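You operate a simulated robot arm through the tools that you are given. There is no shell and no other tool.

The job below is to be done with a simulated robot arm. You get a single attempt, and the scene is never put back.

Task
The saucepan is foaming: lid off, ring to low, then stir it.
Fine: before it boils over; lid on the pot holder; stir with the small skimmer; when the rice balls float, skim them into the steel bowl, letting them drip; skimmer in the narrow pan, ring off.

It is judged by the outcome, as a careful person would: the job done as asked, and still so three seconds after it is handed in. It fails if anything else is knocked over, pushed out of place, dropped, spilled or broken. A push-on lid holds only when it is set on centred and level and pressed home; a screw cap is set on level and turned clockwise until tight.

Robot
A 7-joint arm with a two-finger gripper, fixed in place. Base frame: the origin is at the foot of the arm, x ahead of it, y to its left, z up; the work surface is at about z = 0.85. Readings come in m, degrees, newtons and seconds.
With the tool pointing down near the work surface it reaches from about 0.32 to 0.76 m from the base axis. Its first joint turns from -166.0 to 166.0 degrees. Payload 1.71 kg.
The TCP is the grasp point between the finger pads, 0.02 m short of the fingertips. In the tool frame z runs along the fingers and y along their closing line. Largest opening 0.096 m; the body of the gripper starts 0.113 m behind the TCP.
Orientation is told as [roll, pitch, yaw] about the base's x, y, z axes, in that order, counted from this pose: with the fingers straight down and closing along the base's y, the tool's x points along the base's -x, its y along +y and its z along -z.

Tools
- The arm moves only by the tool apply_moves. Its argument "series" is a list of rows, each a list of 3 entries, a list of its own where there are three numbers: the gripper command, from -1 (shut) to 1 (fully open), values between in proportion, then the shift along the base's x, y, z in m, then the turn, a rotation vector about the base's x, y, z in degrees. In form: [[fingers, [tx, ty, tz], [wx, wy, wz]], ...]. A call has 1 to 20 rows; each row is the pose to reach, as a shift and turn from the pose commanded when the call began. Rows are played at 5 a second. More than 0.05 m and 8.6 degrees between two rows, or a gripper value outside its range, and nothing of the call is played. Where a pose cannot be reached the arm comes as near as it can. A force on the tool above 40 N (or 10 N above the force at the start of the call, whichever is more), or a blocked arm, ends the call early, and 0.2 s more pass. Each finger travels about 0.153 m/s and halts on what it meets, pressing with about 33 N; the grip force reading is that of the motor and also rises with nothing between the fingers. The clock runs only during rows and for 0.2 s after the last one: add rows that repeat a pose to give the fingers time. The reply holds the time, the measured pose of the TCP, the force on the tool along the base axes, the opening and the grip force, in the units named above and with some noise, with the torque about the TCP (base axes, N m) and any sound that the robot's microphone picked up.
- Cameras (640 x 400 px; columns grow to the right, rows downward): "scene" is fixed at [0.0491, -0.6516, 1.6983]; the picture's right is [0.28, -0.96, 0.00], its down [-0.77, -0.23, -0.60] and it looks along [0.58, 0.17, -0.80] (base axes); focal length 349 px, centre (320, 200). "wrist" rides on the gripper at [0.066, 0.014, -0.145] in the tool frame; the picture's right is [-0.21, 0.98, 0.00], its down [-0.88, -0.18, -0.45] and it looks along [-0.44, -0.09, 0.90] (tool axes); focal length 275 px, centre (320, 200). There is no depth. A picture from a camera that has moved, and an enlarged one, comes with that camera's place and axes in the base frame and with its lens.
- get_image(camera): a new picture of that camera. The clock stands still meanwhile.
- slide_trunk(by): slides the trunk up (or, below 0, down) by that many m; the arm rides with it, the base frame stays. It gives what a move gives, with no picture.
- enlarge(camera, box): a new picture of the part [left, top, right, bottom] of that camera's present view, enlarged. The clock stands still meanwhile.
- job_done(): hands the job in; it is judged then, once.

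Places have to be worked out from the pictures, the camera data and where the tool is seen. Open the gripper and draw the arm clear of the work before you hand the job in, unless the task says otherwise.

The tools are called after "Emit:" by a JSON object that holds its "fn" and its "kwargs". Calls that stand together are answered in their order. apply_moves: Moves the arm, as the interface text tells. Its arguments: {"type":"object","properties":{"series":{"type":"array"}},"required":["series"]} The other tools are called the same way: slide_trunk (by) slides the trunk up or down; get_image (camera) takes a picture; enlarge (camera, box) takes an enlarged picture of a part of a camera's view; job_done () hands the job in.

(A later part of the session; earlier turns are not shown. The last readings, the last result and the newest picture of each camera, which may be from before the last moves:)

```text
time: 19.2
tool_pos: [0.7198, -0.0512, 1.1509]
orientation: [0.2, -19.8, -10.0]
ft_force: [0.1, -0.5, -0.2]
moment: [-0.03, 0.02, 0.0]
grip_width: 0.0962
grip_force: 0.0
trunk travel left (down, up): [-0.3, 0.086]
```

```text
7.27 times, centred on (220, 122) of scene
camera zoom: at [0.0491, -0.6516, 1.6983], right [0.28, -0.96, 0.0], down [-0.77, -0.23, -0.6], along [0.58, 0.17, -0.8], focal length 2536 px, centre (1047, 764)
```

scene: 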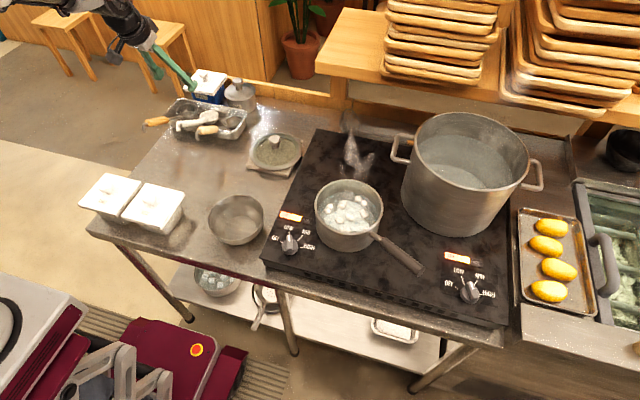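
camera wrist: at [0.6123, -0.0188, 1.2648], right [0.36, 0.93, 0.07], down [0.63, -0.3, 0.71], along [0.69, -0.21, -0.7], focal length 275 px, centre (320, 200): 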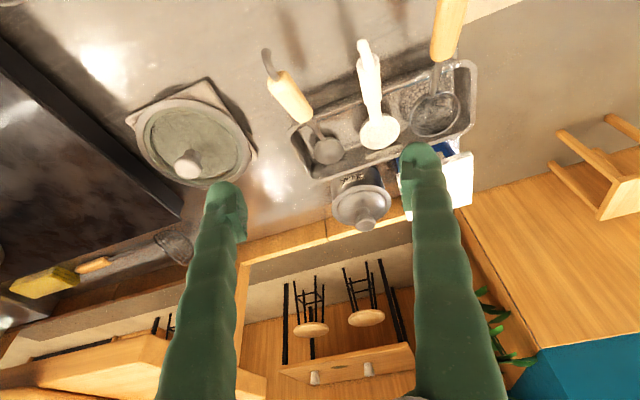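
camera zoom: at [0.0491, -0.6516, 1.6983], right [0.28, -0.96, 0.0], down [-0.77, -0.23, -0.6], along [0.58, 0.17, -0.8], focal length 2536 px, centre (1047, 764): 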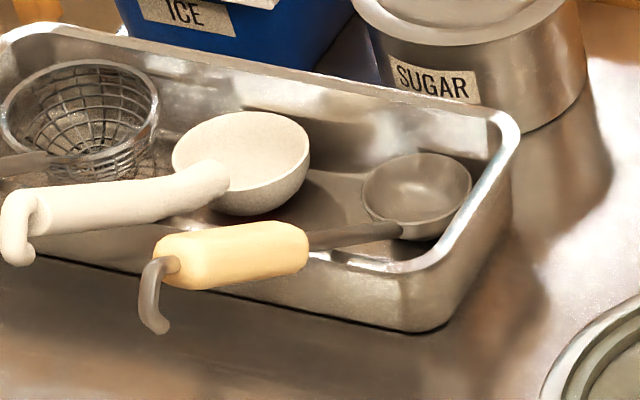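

The right-hand tool looks like a solid ladle, the white one too; the wire baskets are the skimmers (one in the pan, one behind the stove). I compare the two skimmers' sizes closely.

Emit:
{"fn": "enlarge", "kwargs": {"camera": "scene", "box": [350, 90, 420, 140]}}

Emit:
{"fn": "enlarge", "kwargs": {"camera": "wrist", "box": [60, 215, 200, 305]}}

Emit:
{"fn": "enlarge", "kwargs": {"camera": "scene", "box": [135, 95, 205, 140]}}

Emit:
{"fn": "enlarge", "kwargs": {"camera": "wrist", "box": [395, 0, 485, 150]}}

Emit:
{"fn": "enlarge", "kwargs": {"camera": "scene", "box": [220, 105, 250, 130]}}

```text
8.00 times, centred on (385, 115) of scene
camera zoom: at [0.0491, -0.6516, 1.6983], right [0.28, -0.96, 0.0], down [-0.77, -0.23, -0.6], along [0.58, 0.17, -0.8], focal length 2790 px, centre (-200, 880)
```

zoom: 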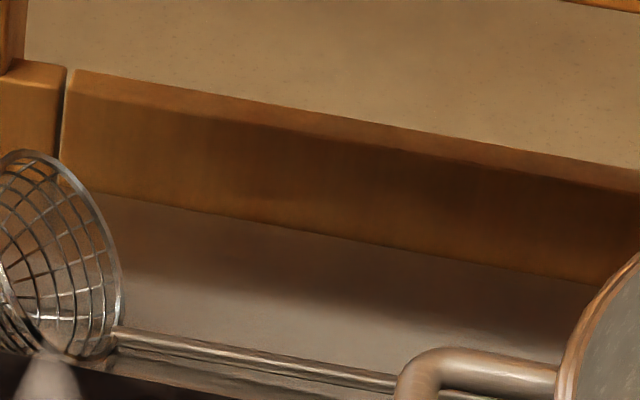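

```text
4.44 times, centred on (130, 260) of wrist
camera zoom: at [0.6123, -0.0188, 1.2648], right [0.36, 0.93, 0.07], down [0.63, -0.3, 0.71], along [0.69, -0.21, -0.7], focal length 1224 px, centre (1164, -67)
```

zoom: 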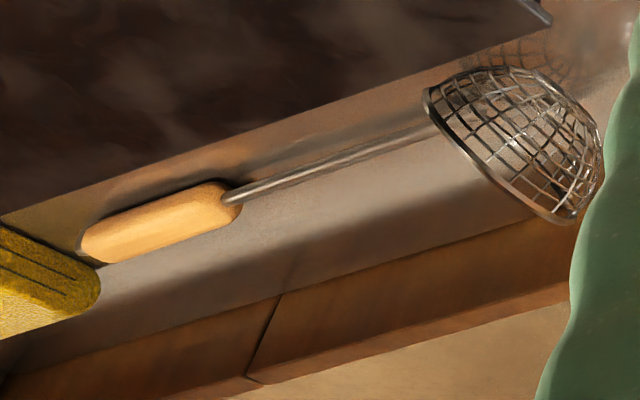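

```text
8.89 times, centred on (170, 118) of scene
camera zoom: at [0.0491, -0.6516, 1.6983], right [0.28, -0.96, 0.0], down [-0.77, -0.23, -0.6], along [0.58, 0.17, -0.8], focal length 3100 px, centre (1653, 933)
```

zoom: 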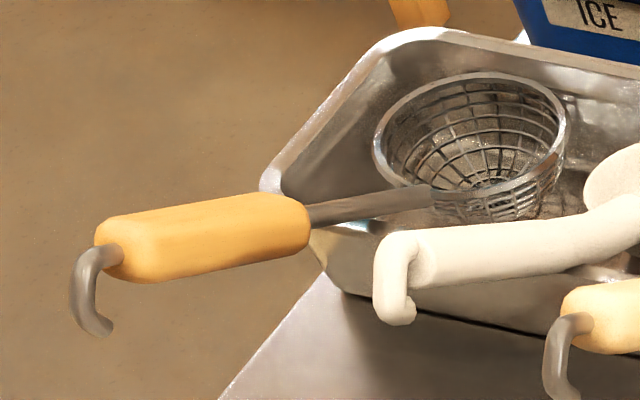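

```text
2.67 times, centred on (440, 75) of wrist
camera zoom: at [0.6123, -0.0188, 1.2648], right [0.36, 0.93, 0.07], down [0.63, -0.3, 0.71], along [0.69, -0.21, -0.7], focal length 734 px, centre (0, 533)
```

zoom: 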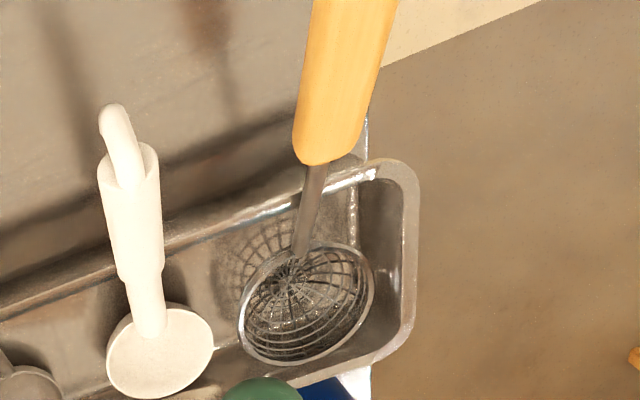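

```text
16.00 times, centred on (235, 118) of scene
camera zoom: at [0.0491, -0.6516, 1.6983], right [0.28, -0.96, 0.0], down [-0.77, -0.23, -0.6], along [0.58, 0.17, -0.8], focal length 5580 px, centre (1680, 1520)
```

zoom: 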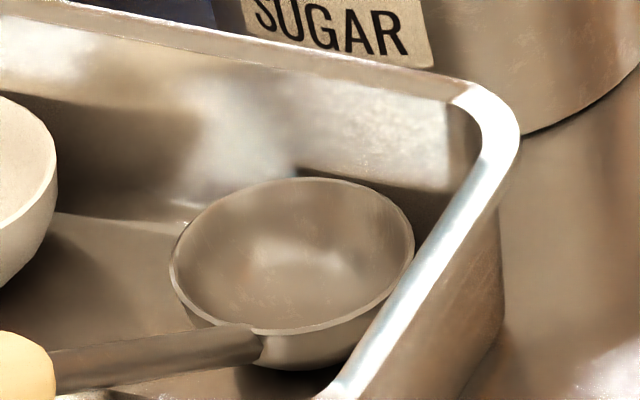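

The skimmer to use is the wire-basket one in the pan (about 8 cm; the one behind the stove is larger, the other two are solid ladles). Its wooden handle runs roughly from (0.799, 0.108, 0.905) up to (0.717, 0.121, 0.96). I go to a pre-grasp behind the handle with the tool tilted 50° so that the fingers lie along it.

Emit:
{"fn": "apply_moves", "kwargs": {"series": [[1, [-0.0095, 0.03, -0.01], [-0.83, -4.97, 0.13]], [1, [-0.019, 0.06, -0.03], [-1.67, -9.93, 0.27]], [0.5, [-0.0284, 0.09, -0.055], [-2.5, -14.9, 0.4]], [0.4, [-0.0379, 0.12, -0.08], [-3.33, -19.87, 0.53]], [0.4, [-0.0473, 0.15, -0.11], [-4.17, -24.83, 0.67]], [0.4, [-0.0568, 0.1802, -0.1389], [-5.0, -29.8, 0.8]], [0.4, [-0.0568, 0.1802, -0.1389], [-5.0, -29.8, 0.8]]]}}

Emit:
{"fn": "get_image", "kwargs": {"camera": "wrist"}}

Emit:
{"fn": "enlarge", "kwargs": {"camera": "scene", "box": [110, 70, 250, 160]}}

Emit:
{"fn": "enlarge", "kwargs": {"camera": "scene", "box": [300, 165, 400, 265]}}

```text
time: 20.8
tool_pos: [0.6615, 0.1291, 1.0108]
orientation: [0.2, -49.9, -9.2]
ft_force: [0.2, -0.2, -1.5]
moment: [-0.02, -0.02, -0.02]
grip_width: 0.0676
grip_force: 0.0
trunk travel left (down, up): [-0.3, 0.086]
```

```text
taken
camera wrist: at [0.5114, 0.166, 1.0534], right [0.28, 0.95, 0.16], down [0.19, -0.22, 0.96], along [0.94, -0.24, -0.24], focal length 275 px, centre (320, 200)
```

wrist: 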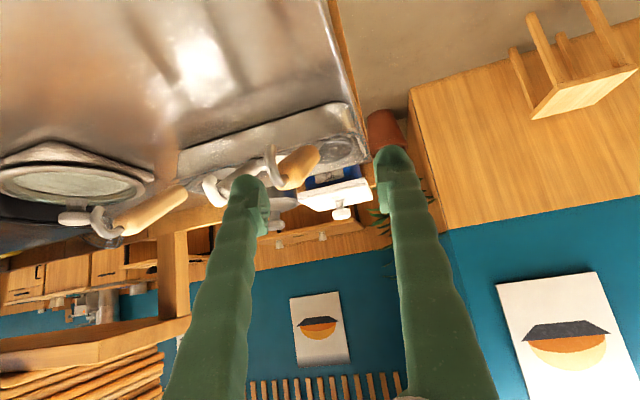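

```text
4.44 times, centred on (180, 115) of scene
camera zoom: at [0.0491, -0.6516, 1.6983], right [0.28, -0.96, 0.0], down [-0.77, -0.23, -0.6], along [0.58, 0.17, -0.8], focal length 1550 px, centre (942, 578)
```

zoom: 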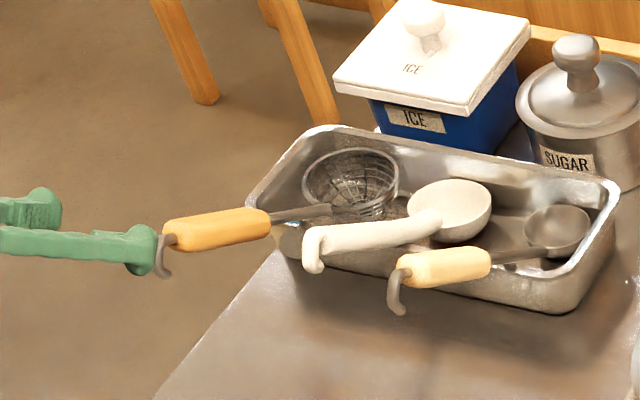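

```text
4.00 times, centred on (350, 215) of scene
camera zoom: at [0.0491, -0.6516, 1.6983], right [0.28, -0.96, 0.0], down [-0.77, -0.23, -0.6], along [0.58, 0.17, -0.8], focal length 1395 px, centre (200, 140)
```

zoom: 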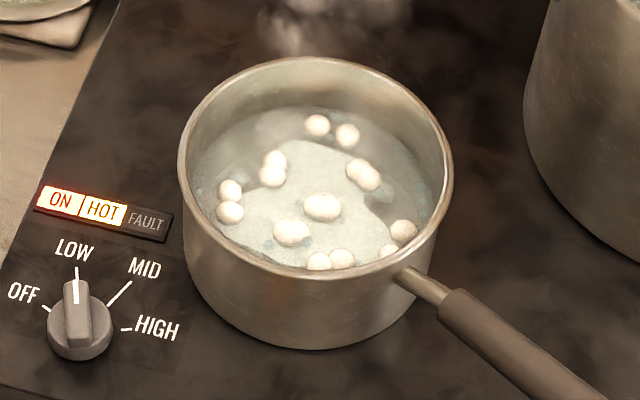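

I enlarge the wrist view to line up the fingers with the handle before sliding in.

Emit:
{"fn": "enlarge", "kwargs": {"camera": "wrist", "box": [230, 110, 400, 220]}}

Emit:
{"fn": "enlarge", "kwargs": {"camera": "scene", "box": [110, 95, 200, 150]}}

```text
3.64 times, centred on (315, 165) of wrist
camera zoom: at [0.5114, 0.166, 1.0534], right [0.28, 0.95, 0.16], down [0.19, -0.22, 0.96], along [0.94, -0.24, -0.24], focal length 1001 px, centre (338, 327)
```

zoom: 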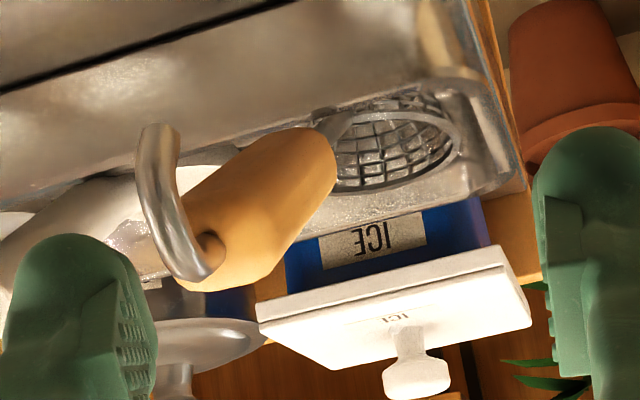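

```text
7.11 times, centred on (155, 122) of scene
camera zoom: at [0.0491, -0.6516, 1.6983], right [0.28, -0.96, 0.0], down [-0.77, -0.23, -0.6], along [0.58, 0.17, -0.8], focal length 2480 px, centre (1493, 751)
```

zoom: 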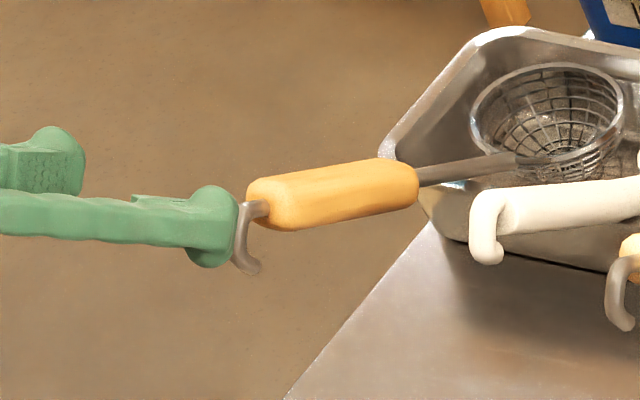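

Better triangulation from here puts the handle from (0.787, 0.094, 0.927) up to (0.696, 0.093, 0.985), azimuth about +1°. I shift 3.7 cm to the right and turn 10° so the handle lies centred between the fingers, then re-check.

Emit:
{"fn": "apply_moves", "kwargs": {"series": [[0.4, [0, -0.018, 0.006], [0, 0, 5]], [0.4, [0, -0.0365, 0.011], [0, 0, 10]]]}}

Emit:
{"fn": "enlarge", "kwargs": {"camera": "wrist", "box": [230, 110, 420, 240]}}

Emit:
{"fn": "enlarge", "kwargs": {"camera": "scene", "box": [110, 95, 200, 150]}}

```text
time: 21.4
tool_pos: [0.6628, 0.0888, 1.0249]
orientation: [0.3, -50.1, 0.8]
ft_force: [-0.3, -1.3, -0.7]
moment: [0.03, 0.03, 0.0]
grip_width: 0.0673
grip_force: 0.0
trunk travel left (down, up): [-0.3, 0.086]
```

```text
3.08 times, centred on (325, 175) of wrist
camera zoom: at [0.5083, 0.1007, 1.0668], right [0.11, 0.98, 0.16], down [0.23, -0.18, 0.96], along [0.97, -0.07, -0.24], focal length 847 px, centre (305, 277)
```

zoom: 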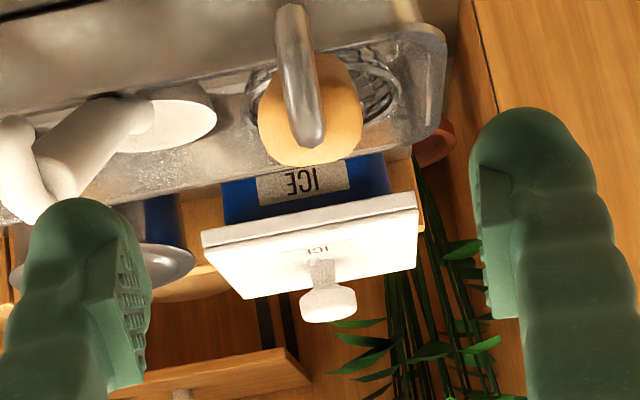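

```text
7.11 times, centred on (155, 122) of scene
camera zoom: at [0.0491, -0.6516, 1.6983], right [0.28, -0.96, 0.0], down [-0.77, -0.23, -0.6], along [0.58, 0.17, -0.8], focal length 2480 px, centre (1493, 751)
```

zoom: 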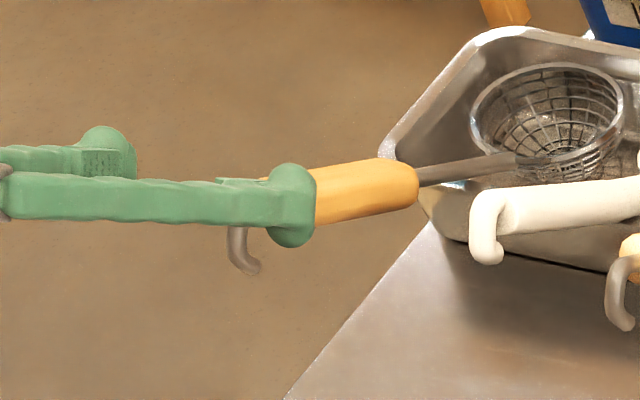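

The handle is now seen end-on, centred between the fingers. I slide in along the tool axis and close.

Emit:
{"fn": "apply_moves", "kwargs": {"series": [[0.4, [0.024, 0.001, -0.0207], [0, 0, 0]], [0.4, [0.048, 0.002, -0.0413], [0, 0, 0]], [0.4, [0.072, 0.003, -0.062], [0, 0, 0]], [0.4, [0.072, 0.003, -0.062], [0, 0, 0]]]}}

Emit:
{"fn": "enlarge", "kwargs": {"camera": "wrist", "box": [210, 90, 430, 240]}}

Emit:
{"fn": "enlarge", "kwargs": {"camera": "scene", "box": [110, 85, 220, 150]}}

```text
time: 22.4
tool_pos: [0.7356, 0.0966, 0.9639]
orientation: [0.3, -49.9, 0.8]
ft_force: [-0.4, 0.2, -0.4]
moment: [-0.02, -0.02, 0.04]
grip_width: 0.0673
grip_force: 0.1
trunk travel left (down, up): [-0.3, 0.086]
```

```text
2.67 times, centred on (320, 165) of wrist
camera zoom: at [0.581, 0.1065, 1.0057], right [0.11, 0.98, 0.16], down [0.23, -0.18, 0.96], along [0.97, -0.07, -0.24], focal length 734 px, centre (320, 293)
```

zoom: 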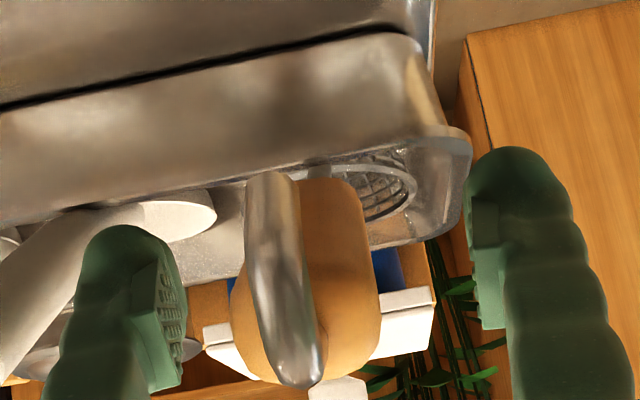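

```text
5.82 times, centred on (165, 118) of scene
camera zoom: at [0.0491, -0.6516, 1.6983], right [0.28, -0.96, 0.0], down [-0.77, -0.23, -0.6], along [0.58, 0.17, -0.8], focal length 2029 px, centre (1222, 680)
```

zoom: 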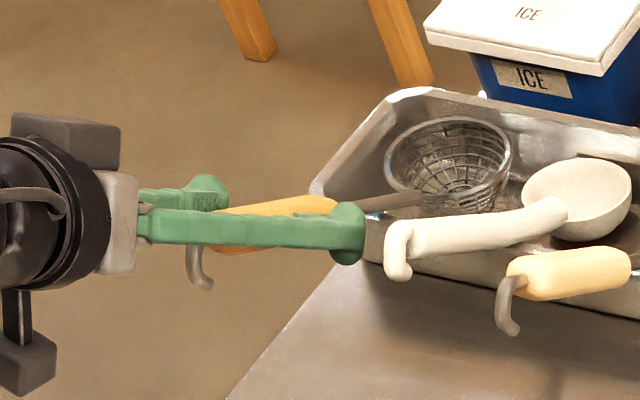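

The handle lies between the pads, about 3 mm to the left side of centre. I shift 3 mm and close.

Emit:
{"fn": "apply_moves", "kwargs": {"series": [[0.1, [0, 0.002, 0], [0, 0, 0]], [-1, [0, 0.002, 0], [0, 0, 0]], [-1, [0, 0.002, 0], [0, 0, 0]]]}}

Emit:
{"fn": "enlarge", "kwargs": {"camera": "wrist", "box": [210, 90, 430, 240]}}

Emit:
{"fn": "enlarge", "kwargs": {"camera": "scene", "box": [110, 85, 220, 150]}}

```text
time: 23.2
tool_pos: [0.7352, 0.0964, 0.9622]
orientation: [0.3, -50.1, 0.9]
ft_force: [-1.2, -1.6, 1.5]
moment: [-0.1, -0.05, -0.2]
grip_width: 0.0246
grip_force: 33.0
trunk travel left (down, up): [-0.3, 0.086]
```

```text
2.67 times, centred on (320, 165) of wrist
camera zoom: at [0.5806, 0.1077, 1.0047], right [0.11, 0.98, 0.16], down [0.23, -0.18, 0.96], along [0.97, -0.07, -0.24], focal length 734 px, centre (320, 293)
```

zoom: 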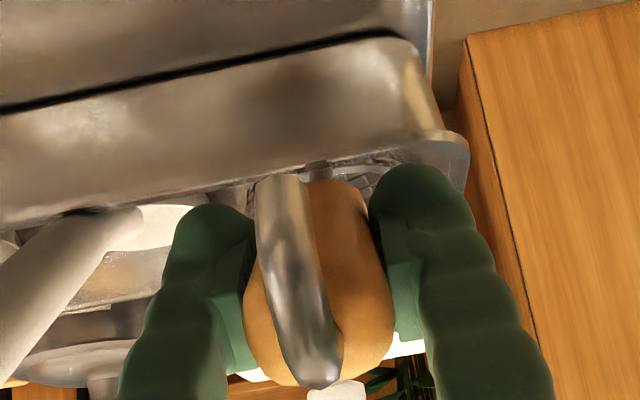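

```text
5.82 times, centred on (165, 118) of scene
camera zoom: at [0.0491, -0.6516, 1.6983], right [0.28, -0.96, 0.0], down [-0.77, -0.23, -0.6], along [0.58, 0.17, -0.8], focal length 2029 px, centre (1222, 680)
```

zoom: 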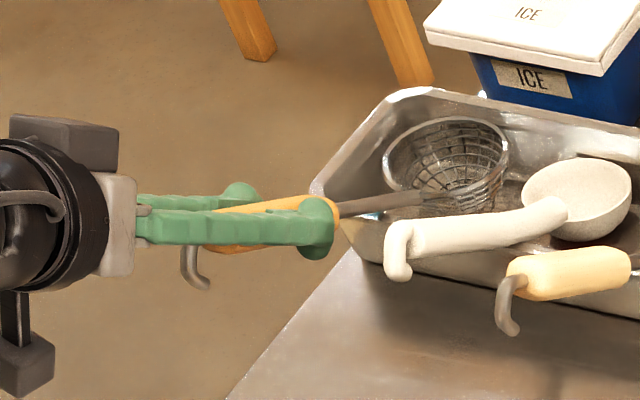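

The handle is gripped (24.6 mm, 33 N). I lift the skimmer straight up out of the pan and check how it sits in the fingers.

Emit:
{"fn": "apply_moves", "kwargs": {"series": [[-1, [0, 0, 0.02], [0, 0, 0]], [-1, [0, 0, 0.055], [0, 0, 0]], [-1, [0, 0, 0.095], [0, 0, 0]], [-1, [0, 0, 0.135], [0, 0, 0]], [-1, [0, 0, 0.135], [0, 0, 0]]]}}

Emit:
{"fn": "get_image", "kwargs": {"camera": "wrist"}}

Emit:
{"fn": "enlarge", "kwargs": {"camera": "scene", "box": [110, 40, 250, 140]}}

Emit:
{"fn": "enlarge", "kwargs": {"camera": "scene", "box": [300, 165, 400, 265]}}

```text
time: 24.4
tool_pos: [0.7362, 0.0998, 1.0932]
orientation: [0.3, -49.9, 0.9]
ft_force: [0.9, -0.3, -0.2]
moment: [0.02, 0.06, -0.01]
grip_width: 0.0249
grip_force: 33.1
trunk travel left (down, up): [-0.3, 0.086]
```

```text
taken
camera wrist: at [0.5829, 0.1103, 1.1369], right [0.11, 0.98, 0.16], down [0.23, -0.18, 0.96], along [0.97, -0.07, -0.24], focal length 275 px, centre (320, 200)
```

wrist: 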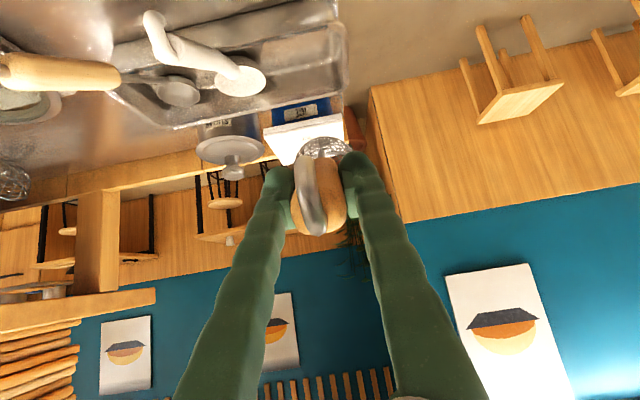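

```text
4.00 times, centred on (180, 90) of scene
camera zoom: at [0.0491, -0.6516, 1.6983], right [0.28, -0.96, 0.0], down [-0.77, -0.23, -0.6], along [0.58, 0.17, -0.8], focal length 1395 px, centre (880, 640)
```

zoom: 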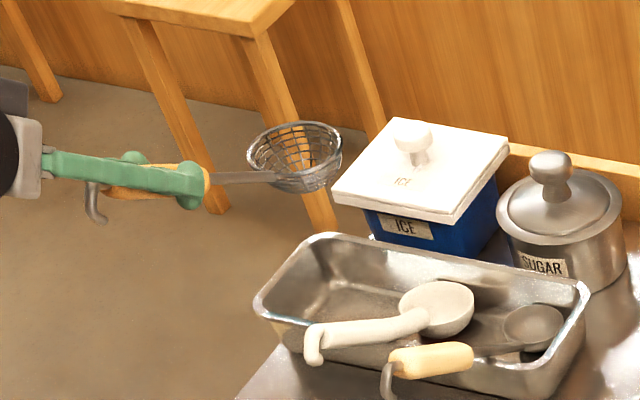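

```text
4.00 times, centred on (350, 215) of scene
camera zoom: at [0.0491, -0.6516, 1.6983], right [0.28, -0.96, 0.0], down [-0.77, -0.23, -0.6], along [0.58, 0.17, -0.8], focal length 1395 px, centre (200, 140)
```

zoom: 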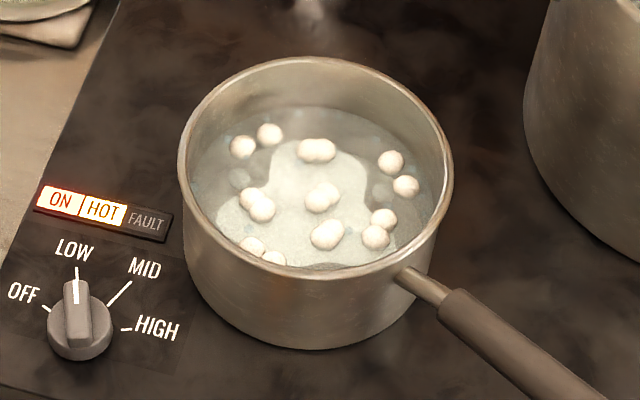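

The skimmer came out cleanly. I zoom into the pot (clock standing still) to see the rice balls better.

Emit:
{"fn": "enlarge", "kwargs": {"camera": "scene", "box": [325, 180, 380, 240]}}

Emit:
{"fn": "enlarge", "kwargs": {"camera": "scene", "box": [140, 60, 200, 100]}}

Emit:
{"fn": "enlarge", "kwargs": {"camera": "wrist", "box": [260, 110, 390, 250]}}

```text
6.67 times, centred on (352, 210) of scene
camera zoom: at [0.0491, -0.6516, 1.6983], right [0.28, -0.96, 0.0], down [-0.77, -0.23, -0.6], along [0.58, 0.17, -0.8], focal length 2325 px, centre (103, 133)
```

zoom: 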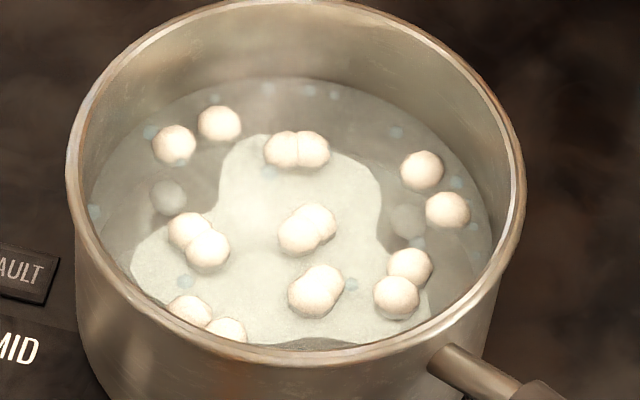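

```text
10.00 times, centred on (170, 80) of scene
camera zoom: at [0.0491, -0.6516, 1.6983], right [0.28, -0.96, 0.0], down [-0.77, -0.23, -0.6], along [0.58, 0.17, -0.8], focal length 3488 px, centre (1820, 1400)
```

zoom: 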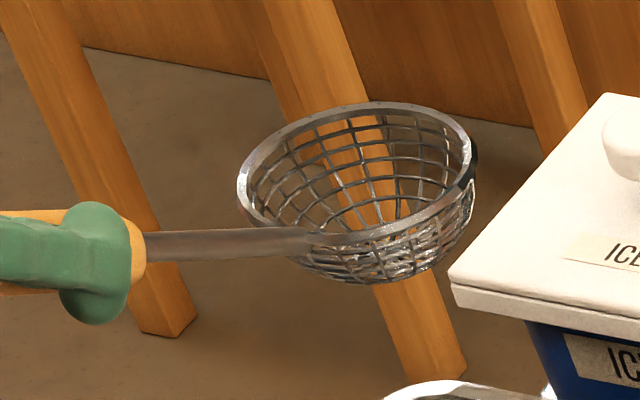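

```text
2.86 times, centred on (325, 180) of wrist
camera zoom: at [0.5829, 0.1103, 1.1369], right [0.11, 0.98, 0.16], down [0.23, -0.18, 0.96], along [0.97, -0.07, -0.24], focal length 786 px, centre (306, 257)
```

zoom: 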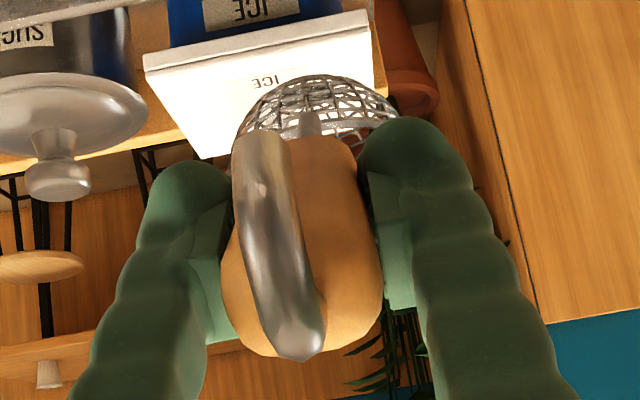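

The basket ring (radius ≈39 mm) sits about level in this pose, its centre roughly 0.159 m ahead of and 0.076 m below the TCP. I carry the skimmer level across to above the saucepan, turning to yaw -46°.

Emit:
{"fn": "apply_moves", "kwargs": {"series": [[-1, [-0.0212, -0.0402, 0.01], [0, 0, -3.36]], [-1, [-0.0424, -0.0803, 0.02], [0, 0, -6.71]], [-1, [-0.0635, -0.1205, 0.03], [0, 0, -10.07]], [-1, [-0.0847, -0.1607, 0.04], [0, 0, -13.43]], [-1, [-0.1059, -0.2009, 0.045], [0, 0, -16.79]], [-1, [-0.1271, -0.241, 0.045], [0, 0, -20.14]], [-1, [-0.1483, -0.2812, 0.045], [0, 0, -23.5]], [-1, [-0.1694, -0.3214, 0.045], [0, 0, -26.86]], [-1, [-0.1906, -0.3615, 0.045], [0, 0, -30.21]], [-1, [-0.2118, -0.4017, 0.045], [0, 0, -33.57]], [-1, [-0.233, -0.4419, 0.045], [0, 0, -36.93]], [-1, [-0.2541, -0.4821, 0.045], [0, 0, -40.29]], [-1, [-0.2753, -0.5222, 0.045], [0, 0, -43.64]], [-1, [-0.2965, -0.5624, 0.045], [0, 0, -47]], [-1, [-0.2965, -0.5624, 0.045], [0, 0, -47]]]}}

Emit:
{"fn": "get_image", "kwargs": {"camera": "wrist"}}

Emit:
{"fn": "enlarge", "kwargs": {"camera": "scene", "box": [270, 140, 420, 260]}}

Emit:
{"fn": "get_image", "kwargs": {"camera": "scene"}}

```text
time: 27.6
tool_pos: [0.4403, -0.463, 1.1403]
orientation: [0.0, -50.0, -46.0]
ft_force: [0.4, 0.5, -1.2]
moment: [0.04, 0.12, -0.01]
grip_width: 0.0245
grip_force: 32.8
trunk travel left (down, up): [-0.3, 0.086]
```

```text
taken
camera wrist: at [0.3425, -0.3449, 1.1837], right [0.79, 0.59, 0.16], down [0.02, -0.29, 0.96], along [0.61, -0.76, -0.24], focal length 275 px, centre (320, 200)
```

wrist: 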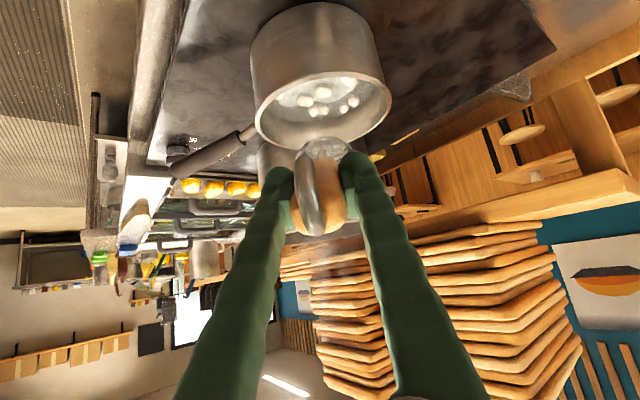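

```text
3.33 times, centred on (345, 200) of scene
camera zoom: at [0.0491, -0.6516, 1.6983], right [0.28, -0.96, 0.0], down [-0.77, -0.23, -0.6], along [0.58, 0.17, -0.8], focal length 1162 px, centre (237, 200)
```

zoom: 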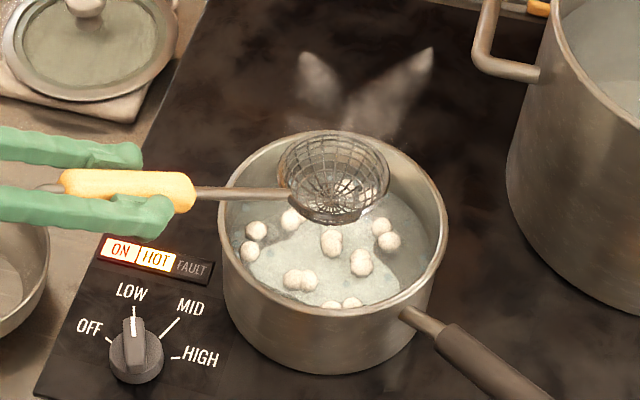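

```text
taken
```

scene: 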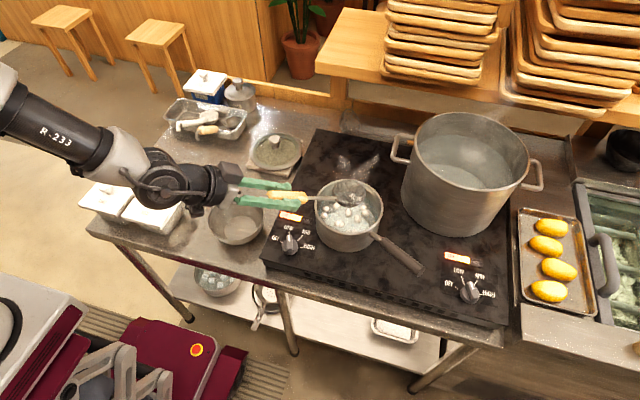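

The skimmer is over the pot and everything else is in place. I zoom in to fix the ring centre and to see the rice balls.

Emit:
{"fn": "enlarge", "kwargs": {"camera": "scene", "box": [320, 175, 390, 235]}}

Emit:
{"fn": "enlarge", "kwargs": {"camera": "wrist", "box": [240, 60, 410, 180]}}

```text
6.67 times, centred on (355, 205) of scene
camera zoom: at [0.0491, -0.6516, 1.6983], right [0.28, -0.96, 0.0], down [-0.77, -0.23, -0.6], along [0.58, 0.17, -0.8], focal length 2325 px, centre (87, 167)
```

zoom: 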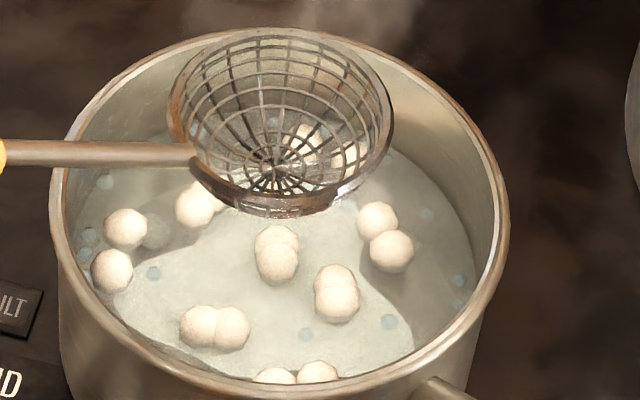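

```text
3.33 times, centred on (325, 120) of wrist
camera zoom: at [0.3425, -0.3449, 1.1837], right [0.79, 0.59, 0.16], down [0.02, -0.29, 0.96], along [0.61, -0.76, -0.24], focal length 918 px, centre (303, 467)
```

zoom: 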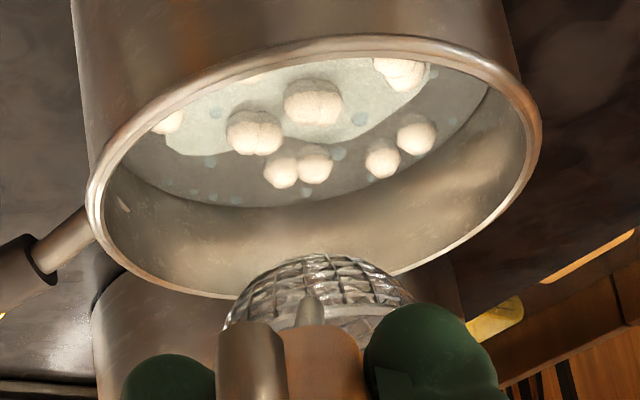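

The balls ride at the surface (z≈0.967) in touching pairs. To stir, I steepen the skimmer by 34° about its ring centre and lower the basket into the middle of the pot, clear of rim and floor.

Emit:
{"fn": "apply_moves", "kwargs": {"series": [[-1, [0.0093, -0.0096, 0.0225], [6.11, 5.9, 0]], [-1, [0.0208, -0.0216, 0.0427], [12.23, 11.81, 0]], [-1, [0.0343, -0.0355, 0.0603], [18.34, 17.71, 0]], [-1, [0.0495, -0.0512, 0.0749], [24.46, 23.62, 0]], [-1, [0.0505, -0.0532, 0.0449], [24.46, 23.62, 0]], [-1, [0.0505, -0.0532, 0.015], [24.46, 23.62, 0]], [-1, [0.0505, -0.0532, -0.01], [24.46, 23.62, 0]], [-1, [0.0505, -0.0532, -0.025], [24.46, 23.62, 0]]]}}

Emit:
{"fn": "enlarge", "kwargs": {"camera": "scene", "box": [290, 140, 410, 250]}}

Emit:
{"fn": "get_image", "kwargs": {"camera": "wrist"}}

```text
time: 29.4
tool_pos: [0.4885, -0.519, 1.1162]
orientation: [0.2, -16.0, -46.0]
ft_force: [0.2, 0.5, -0.3]
moment: [0.06, 0.06, -0.03]
grip_width: 0.0245
grip_force: 33.0
trunk travel left (down, up): [-0.3, 0.086]
```

```text
3.64 times, centred on (350, 195) of scene
camera zoom: at [0.0491, -0.6516, 1.6983], right [0.28, -0.96, 0.0], down [-0.77, -0.23, -0.6], along [0.58, 0.17, -0.8], focal length 1268 px, centre (211, 218)
```

zoom: 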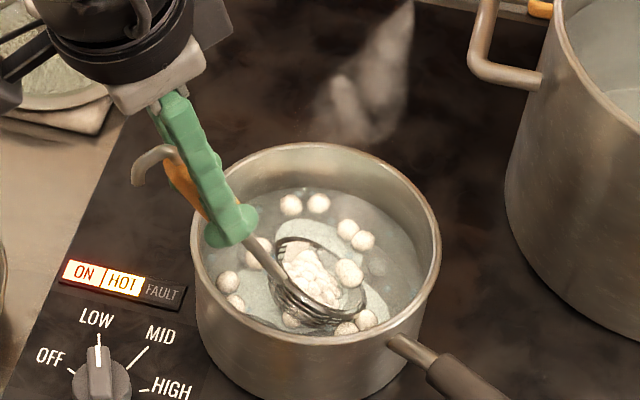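

```text
taken
camera wrist: at [0.426, -0.4363, 1.2378], right [0.84, 0.54, 0.06], down [0.37, -0.65, 0.67], along [0.4, -0.54, -0.74], focal length 275 px, centre (320, 200)
```

wrist: 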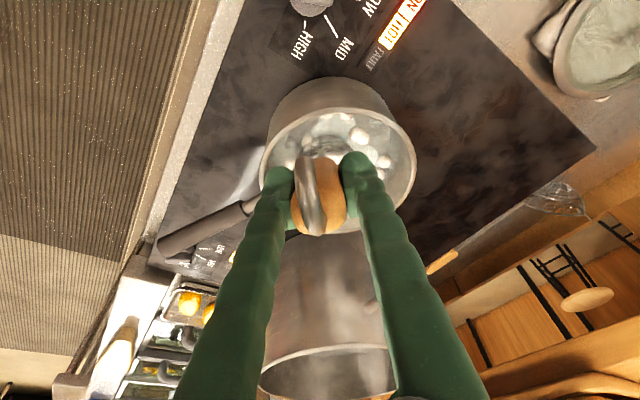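

The basket is in the liquid near the pot's centre with no contact forces. I stir two slow circles of 27 mm radius.

Emit:
{"fn": "apply_moves", "kwargs": {"series": [[-1, [0.014, 0, 0], [0, 0, 0]], [-1, [0.026, 0.006, 0], [0, 0, 0]], [-1, [0.0218, 0.0159, 0], [0, 0, 0]], [-1, [0.0083, 0.0257, 0], [0, 0, 0]], [-1, [-0.0083, 0.0257, 0], [0, 0, 0]], [-1, [-0.0218, 0.0159, 0], [0, 0, 0]], [-1, [-0.027, 0, 0], [0, 0, 0]], [-1, [-0.0218, -0.0159, 0], [0, 0, 0]], [-1, [-0.0083, -0.0257, 0], [0, 0, 0]], [-1, [0.0083, -0.0257, 0], [0, 0, 0]], [-1, [0.0218, -0.0159, 0], [0, 0, 0]], [-1, [0.027, 0, 0], [0, 0, 0]], [-1, [0.0218, 0.0159, 0], [0, 0, 0]], [-1, [0.0083, 0.0257, 0], [0, 0, 0]], [-1, [-0.0083, 0.0257, 0], [0, 0, 0]], [-1, [-0.0218, 0.0159, 0], [0, 0, 0]], [-1, [-0.027, 0, 0], [0, 0, 0]], [-1, [-0.0218, -0.0159, 0], [0, 0, 0]], [-1, [-0.0083, -0.0257, 0], [0, 0, 0]], [-1, [0.0083, -0.0257, 0], [0, 0, 0]]]}}

Emit:
{"fn": "enlarge", "kwargs": {"camera": "scene", "box": [310, 170, 400, 245]}}

Emit:
{"fn": "enlarge", "kwargs": {"camera": "wrist", "box": [240, 70, 430, 240]}}

```text
time: 33.6
tool_pos: [0.496, -0.5442, 1.1146]
orientation: [0.0, -16.0, -46.0]
ft_force: [0.5, 0.2, -2.1]
moment: [0.03, 0.05, 0.0]
grip_width: 0.0246
grip_force: 33.0
trunk travel left (down, up): [-0.3, 0.086]
```

```text
5.33 times, centred on (355, 208) of scene
camera zoom: at [0.0491, -0.6516, 1.6983], right [0.28, -0.96, 0.0], down [-0.77, -0.23, -0.6], along [0.58, 0.17, -0.8], focal length 1860 px, centre (133, 160)
```

zoom: 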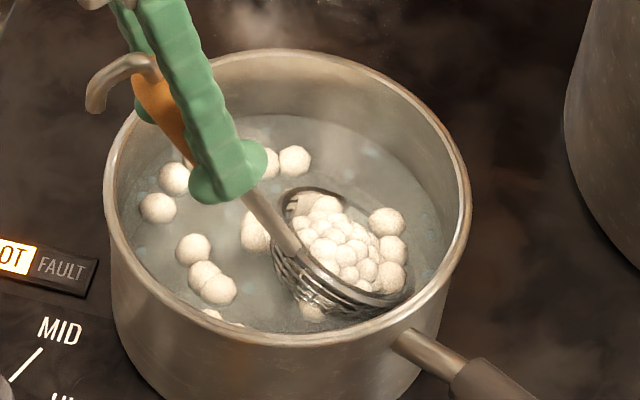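

```text
2.35 times, centred on (335, 155) of wrist
camera zoom: at [0.4342, -0.4608, 1.2363], right [0.84, 0.54, 0.06], down [0.37, -0.65, 0.67], along [0.4, -0.54, -0.74], focal length 648 px, centre (285, 306)
```

zoom: 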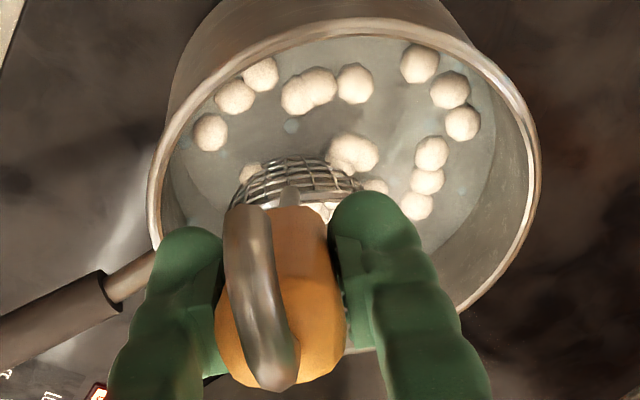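

Stirred twice with no contact. I look closely at what is in the basket and how the balls are floating.

Emit:
{"fn": "enlarge", "kwargs": {"camera": "scene", "box": [355, 192, 395, 225]}}

Emit:
{"fn": "enlarge", "kwargs": {"camera": "scene", "box": [328, 185, 368, 225]}}

Emit:
{"fn": "enlarge", "kwargs": {"camera": "wrist", "box": [290, 90, 400, 170]}}

```text
12.12 times, centred on (375, 208) of scene
camera zoom: at [0.0491, -0.6516, 1.6983], right [0.28, -0.96, 0.0], down [-0.77, -0.23, -0.6], along [0.58, 0.17, -0.8], focal length 4227 px, centre (-347, 97)
```

zoom: 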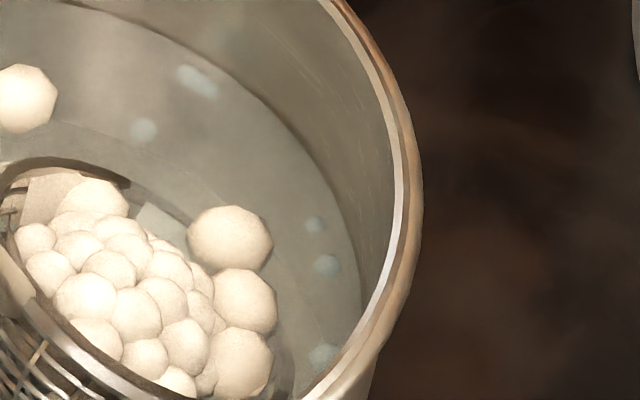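

```text
10.00 times, centred on (348, 205) of scene
camera zoom: at [0.0491, -0.6516, 1.6983], right [0.28, -0.96, 0.0], down [-0.77, -0.23, -0.6], along [0.58, 0.17, -0.8], focal length 3488 px, centre (40, 150)
```

zoom: 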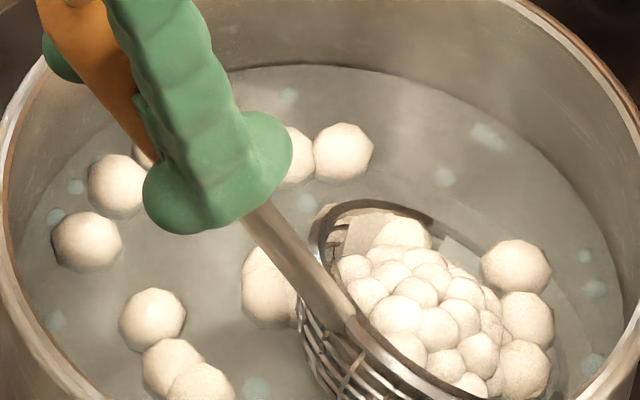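

```text
5.00 times, centred on (345, 130) of wrist
camera zoom: at [0.4342, -0.4608, 1.2363], right [0.84, 0.54, 0.06], down [0.37, -0.65, 0.67], along [0.4, -0.54, -0.74], focal length 1376 px, centre (195, 550)
```

zoom: 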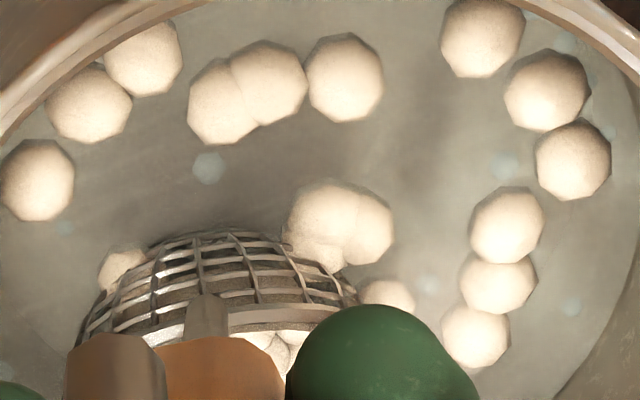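

The large balls (about 16, ~2 cm) all float; the basket already holds a clump of small white beads. I level the skimmer and raise it slowly just above the rim to see what it has caught.

Emit:
{"fn": "apply_moves", "kwargs": {"series": [[-1, [-0.0131, 0.0217, -0.0116], [-6.11, -5.9, 0]], [-1, [-0.0246, 0.0416, -0.0242], [-12.23, -11.81, 0]], [-1, [-0.0342, 0.0604, -0.0344], [-18.34, -17.71, 0]], [-1, [-0.0435, 0.07, -0.0449], [-24.46, -23.62, 0]], [-1, [-0.0435, 0.07, -0.0299], [-24.46, -23.62, 0]], [-1, [-0.0435, 0.07, -0.0149], [-24.46, -23.62, 0]], [-1, [-0.0435, 0.07, 0.0], [-24.46, -23.62, 0]], [-1, [-0.0435, 0.07, 0.012], [-24.46, -23.62, 0]]]}}

Emit:
{"fn": "enlarge", "kwargs": {"camera": "scene", "box": [315, 165, 400, 245]}}

Emit:
{"fn": "enlarge", "kwargs": {"camera": "wrist", "box": [220, 40, 430, 190]}}

```text
time: 35.4
tool_pos: [0.4522, -0.4737, 1.1284]
orientation: [0.0, -50.1, -46.0]
ft_force: [0.3, -0.4, -1.3]
moment: [0.09, 0.09, -0.01]
grip_width: 0.0248
grip_force: 32.6
trunk travel left (down, up): [-0.3, 0.086]
```

```text
5.00 times, centred on (358, 205) of scene
camera zoom: at [0.0491, -0.6516, 1.6983], right [0.28, -0.96, 0.0], down [-0.77, -0.23, -0.6], along [0.58, 0.17, -0.8], focal length 1744 px, centre (132, 175)
```

zoom: 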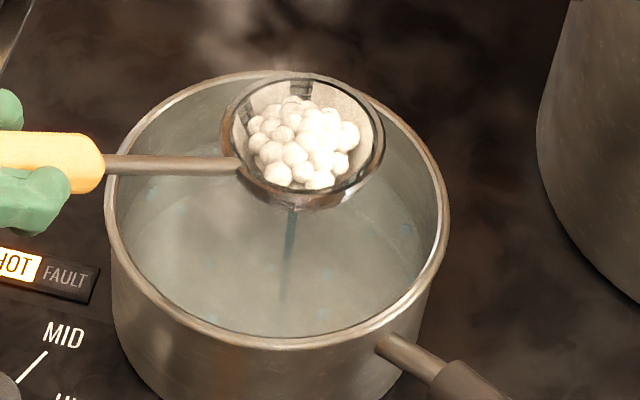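

```text
2.67 times, centred on (325, 115) of wrist
camera zoom: at [0.355, -0.3537, 1.1715], right [0.79, 0.59, 0.16], down [0.02, -0.29, 0.96], along [0.61, -0.76, -0.24], focal length 734 px, centre (307, 427)
```

zoom: 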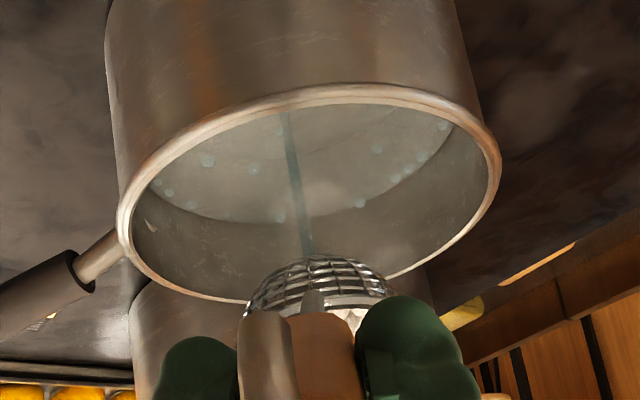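

All the rice balls are in the basket, and it is dripping a stream into the pot. I hold it still and level over the pot to let it drip.

Emit:
{"fn": "apply_moves", "kwargs": {"series": [[-1, [-0.002, 0.002, 0.003], [0, 0, 0]], [-1, [-0.005, 0.005, 0.006], [0, 0, 0]], [-1, [-0.005, 0.005, 0.006], [0, 0, 0]], [-1, [-0.005, 0.005, 0.006], [0, 0, 0]], [-1, [-0.005, 0.005, 0.006], [0, 0, 0]], [-1, [-0.005, 0.005, 0.006], [0, 0, 0]], [-1, [-0.005, 0.005, 0.006], [0, 0, 0]], [-1, [-0.005, 0.005, 0.006], [0, 0, 0]], [-1, [-0.005, 0.005, 0.006], [0, 0, 0]], [-1, [-0.005, 0.005, 0.006], [0, 0, 0]], [-1, [-0.005, 0.005, 0.006], [0, 0, 0]], [-1, [-0.005, 0.005, 0.006], [0, 0, 0]], [-1, [-0.005, 0.005, 0.006], [0, 0, 0]], [-1, [-0.005, 0.005, 0.006], [0, 0, 0]], [-1, [-0.005, 0.005, 0.006], [0, 0, 0]], [-1, [-0.005, 0.005, 0.006], [0, 0, 0]]]}}

Emit:
{"fn": "enlarge", "kwargs": {"camera": "scene", "box": [315, 165, 400, 245]}}

Emit:
{"fn": "enlarge", "kwargs": {"camera": "wrist", "box": [220, 40, 430, 190]}}

Emit:
{"fn": "enlarge", "kwargs": {"camera": "scene", "box": [190, 180, 290, 260]}}

```text
time: 38.8
tool_pos: [0.4477, -0.4683, 1.1348]
orientation: [0.0, -50.0, -46.0]
ft_force: [-0.4, 0.9, -1.2]
moment: [0.06, 0.12, -0.01]
grip_width: 0.0247
grip_force: 33.2
trunk travel left (down, up): [-0.3, 0.086]
```

```text
5.00 times, centred on (358, 205) of scene
camera zoom: at [0.0491, -0.6516, 1.6983], right [0.28, -0.96, 0.0], down [-0.77, -0.23, -0.6], along [0.58, 0.17, -0.8], focal length 1744 px, centre (132, 175)
```

zoom: 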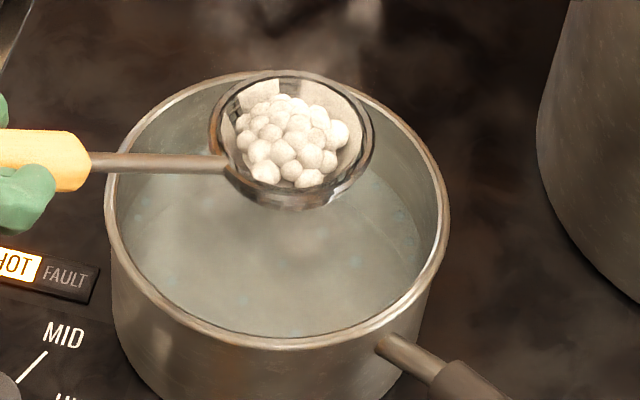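

```text
2.67 times, centred on (325, 115) of wrist
camera zoom: at [0.3504, -0.349, 1.1771], right [0.79, 0.59, 0.16], down [0.02, -0.29, 0.96], along [0.61, -0.76, -0.24], focal length 734 px, centre (307, 427)
```

zoom: 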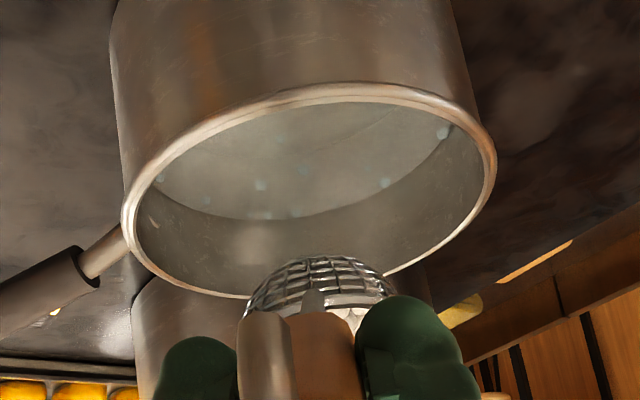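

```text
5.00 times, centred on (240, 220) of scene
camera zoom: at [0.0491, -0.6516, 1.6983], right [0.28, -0.96, 0.0], down [-0.77, -0.23, -0.6], along [0.58, 0.17, -0.8], focal length 1744 px, centre (720, 100)
```

zoom: 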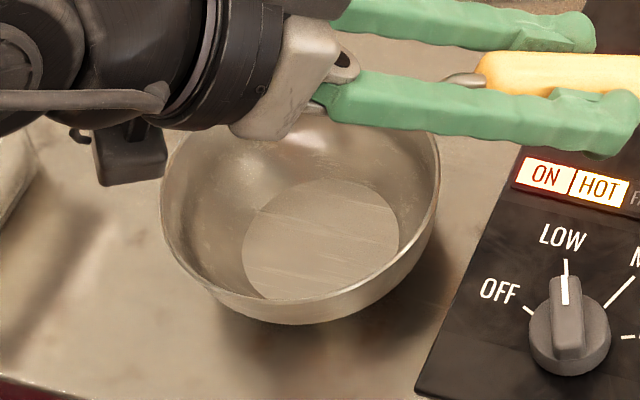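

The dripping has stopped. The bowl is at (0.495, -0.281) with its rim near z≈0.92; I hold a moment more, then carry the level basket over the bowl, swinging the handle to yaw -75° so that the wrist has room.

Emit:
{"fn": "apply_moves", "kwargs": {"series": [[-1, [0, 0, 0.002], [0, 0, 0]], [-1, [0, 0, 0.004], [0, 0, 0]], [-1, [0, 0, 0.006], [0, 0, 0]], [-1, [-0.0005, 0.01, 0.008], [0, 0, -1]], [-1, [-0.0015, 0.03, 0.008], [0, 0, -2.8]], [-1, [-0.0035, 0.064, 0.008], [0, 0, -5.8]], [-1, [-0.0055, 0.1, 0.008], [0, 0, -9]], [-1, [-0.0075, 0.138, 0.008], [0, 0, -12.2]], [-1, [-0.0095, 0.178, 0.006], [0, 0, -15.6]], [-1, [-0.0115, 0.216, 0], [0, 0, -19]], [-1, [-0.0135, 0.254, -0.008], [0, 0, -22.2]], [-1, [-0.0155, 0.288, -0.016], [0, 0, -25.2]], [-1, [-0.017, 0.316, -0.022], [0, 0, -27.6]], [-1, [-0.0177, 0.3333, -0.026], [0, 0, -29]], [-1, [-0.0177, 0.3333, -0.026], [0, 0, -29]]]}}

Emit:
{"fn": "get_image", "kwargs": {"camera": "scene"}}

Emit:
{"fn": "get_image", "kwargs": {"camera": "wrist"}}

Emit:
{"fn": "enlarge", "kwargs": {"camera": "scene", "box": [190, 160, 300, 260]}}

```text
time: 42.0
tool_pos: [0.4297, -0.1356, 1.1068]
orientation: [0.1, -50.0, -75.0]
ft_force: [-0.7, -0.9, -0.6]
moment: [0.14, 0.07, 0.0]
grip_width: 0.0248
grip_force: 32.9
trunk travel left (down, up): [-0.3, 0.086]
```

```text
taken
```

scene: 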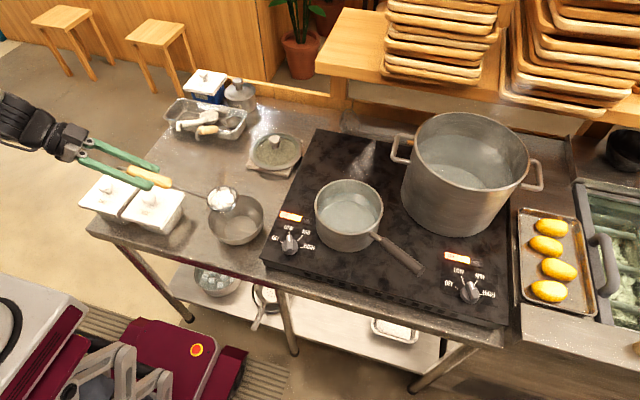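

```text
taken
camera wrist: at [0.4023, 0.0154, 1.1512], right [0.98, 0.13, 0.16], down [-0.12, -0.26, 0.96], along [0.16, -0.96, -0.24], focal length 275 px, centre (320, 200)
```

wrist: 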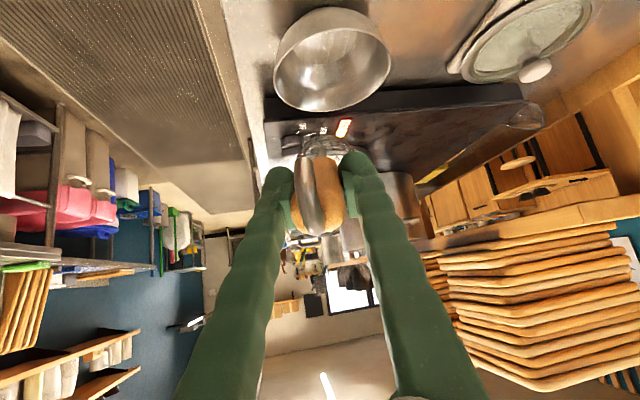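

```text
4.00 times, centred on (245, 210) of scene
camera zoom: at [0.0491, -0.6516, 1.6983], right [0.28, -0.96, 0.0], down [-0.77, -0.23, -0.6], along [0.58, 0.17, -0.8], focal length 1395 px, centre (620, 160)
```

zoom: 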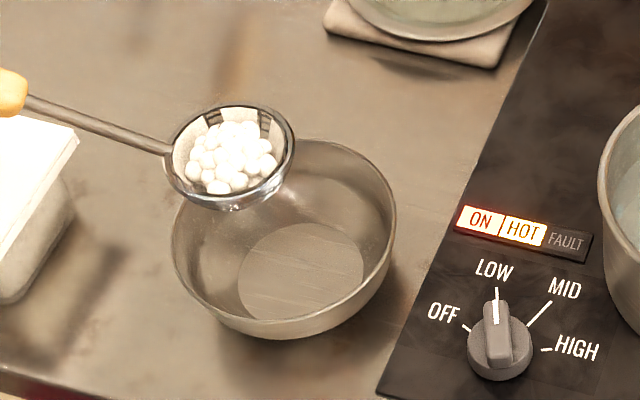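

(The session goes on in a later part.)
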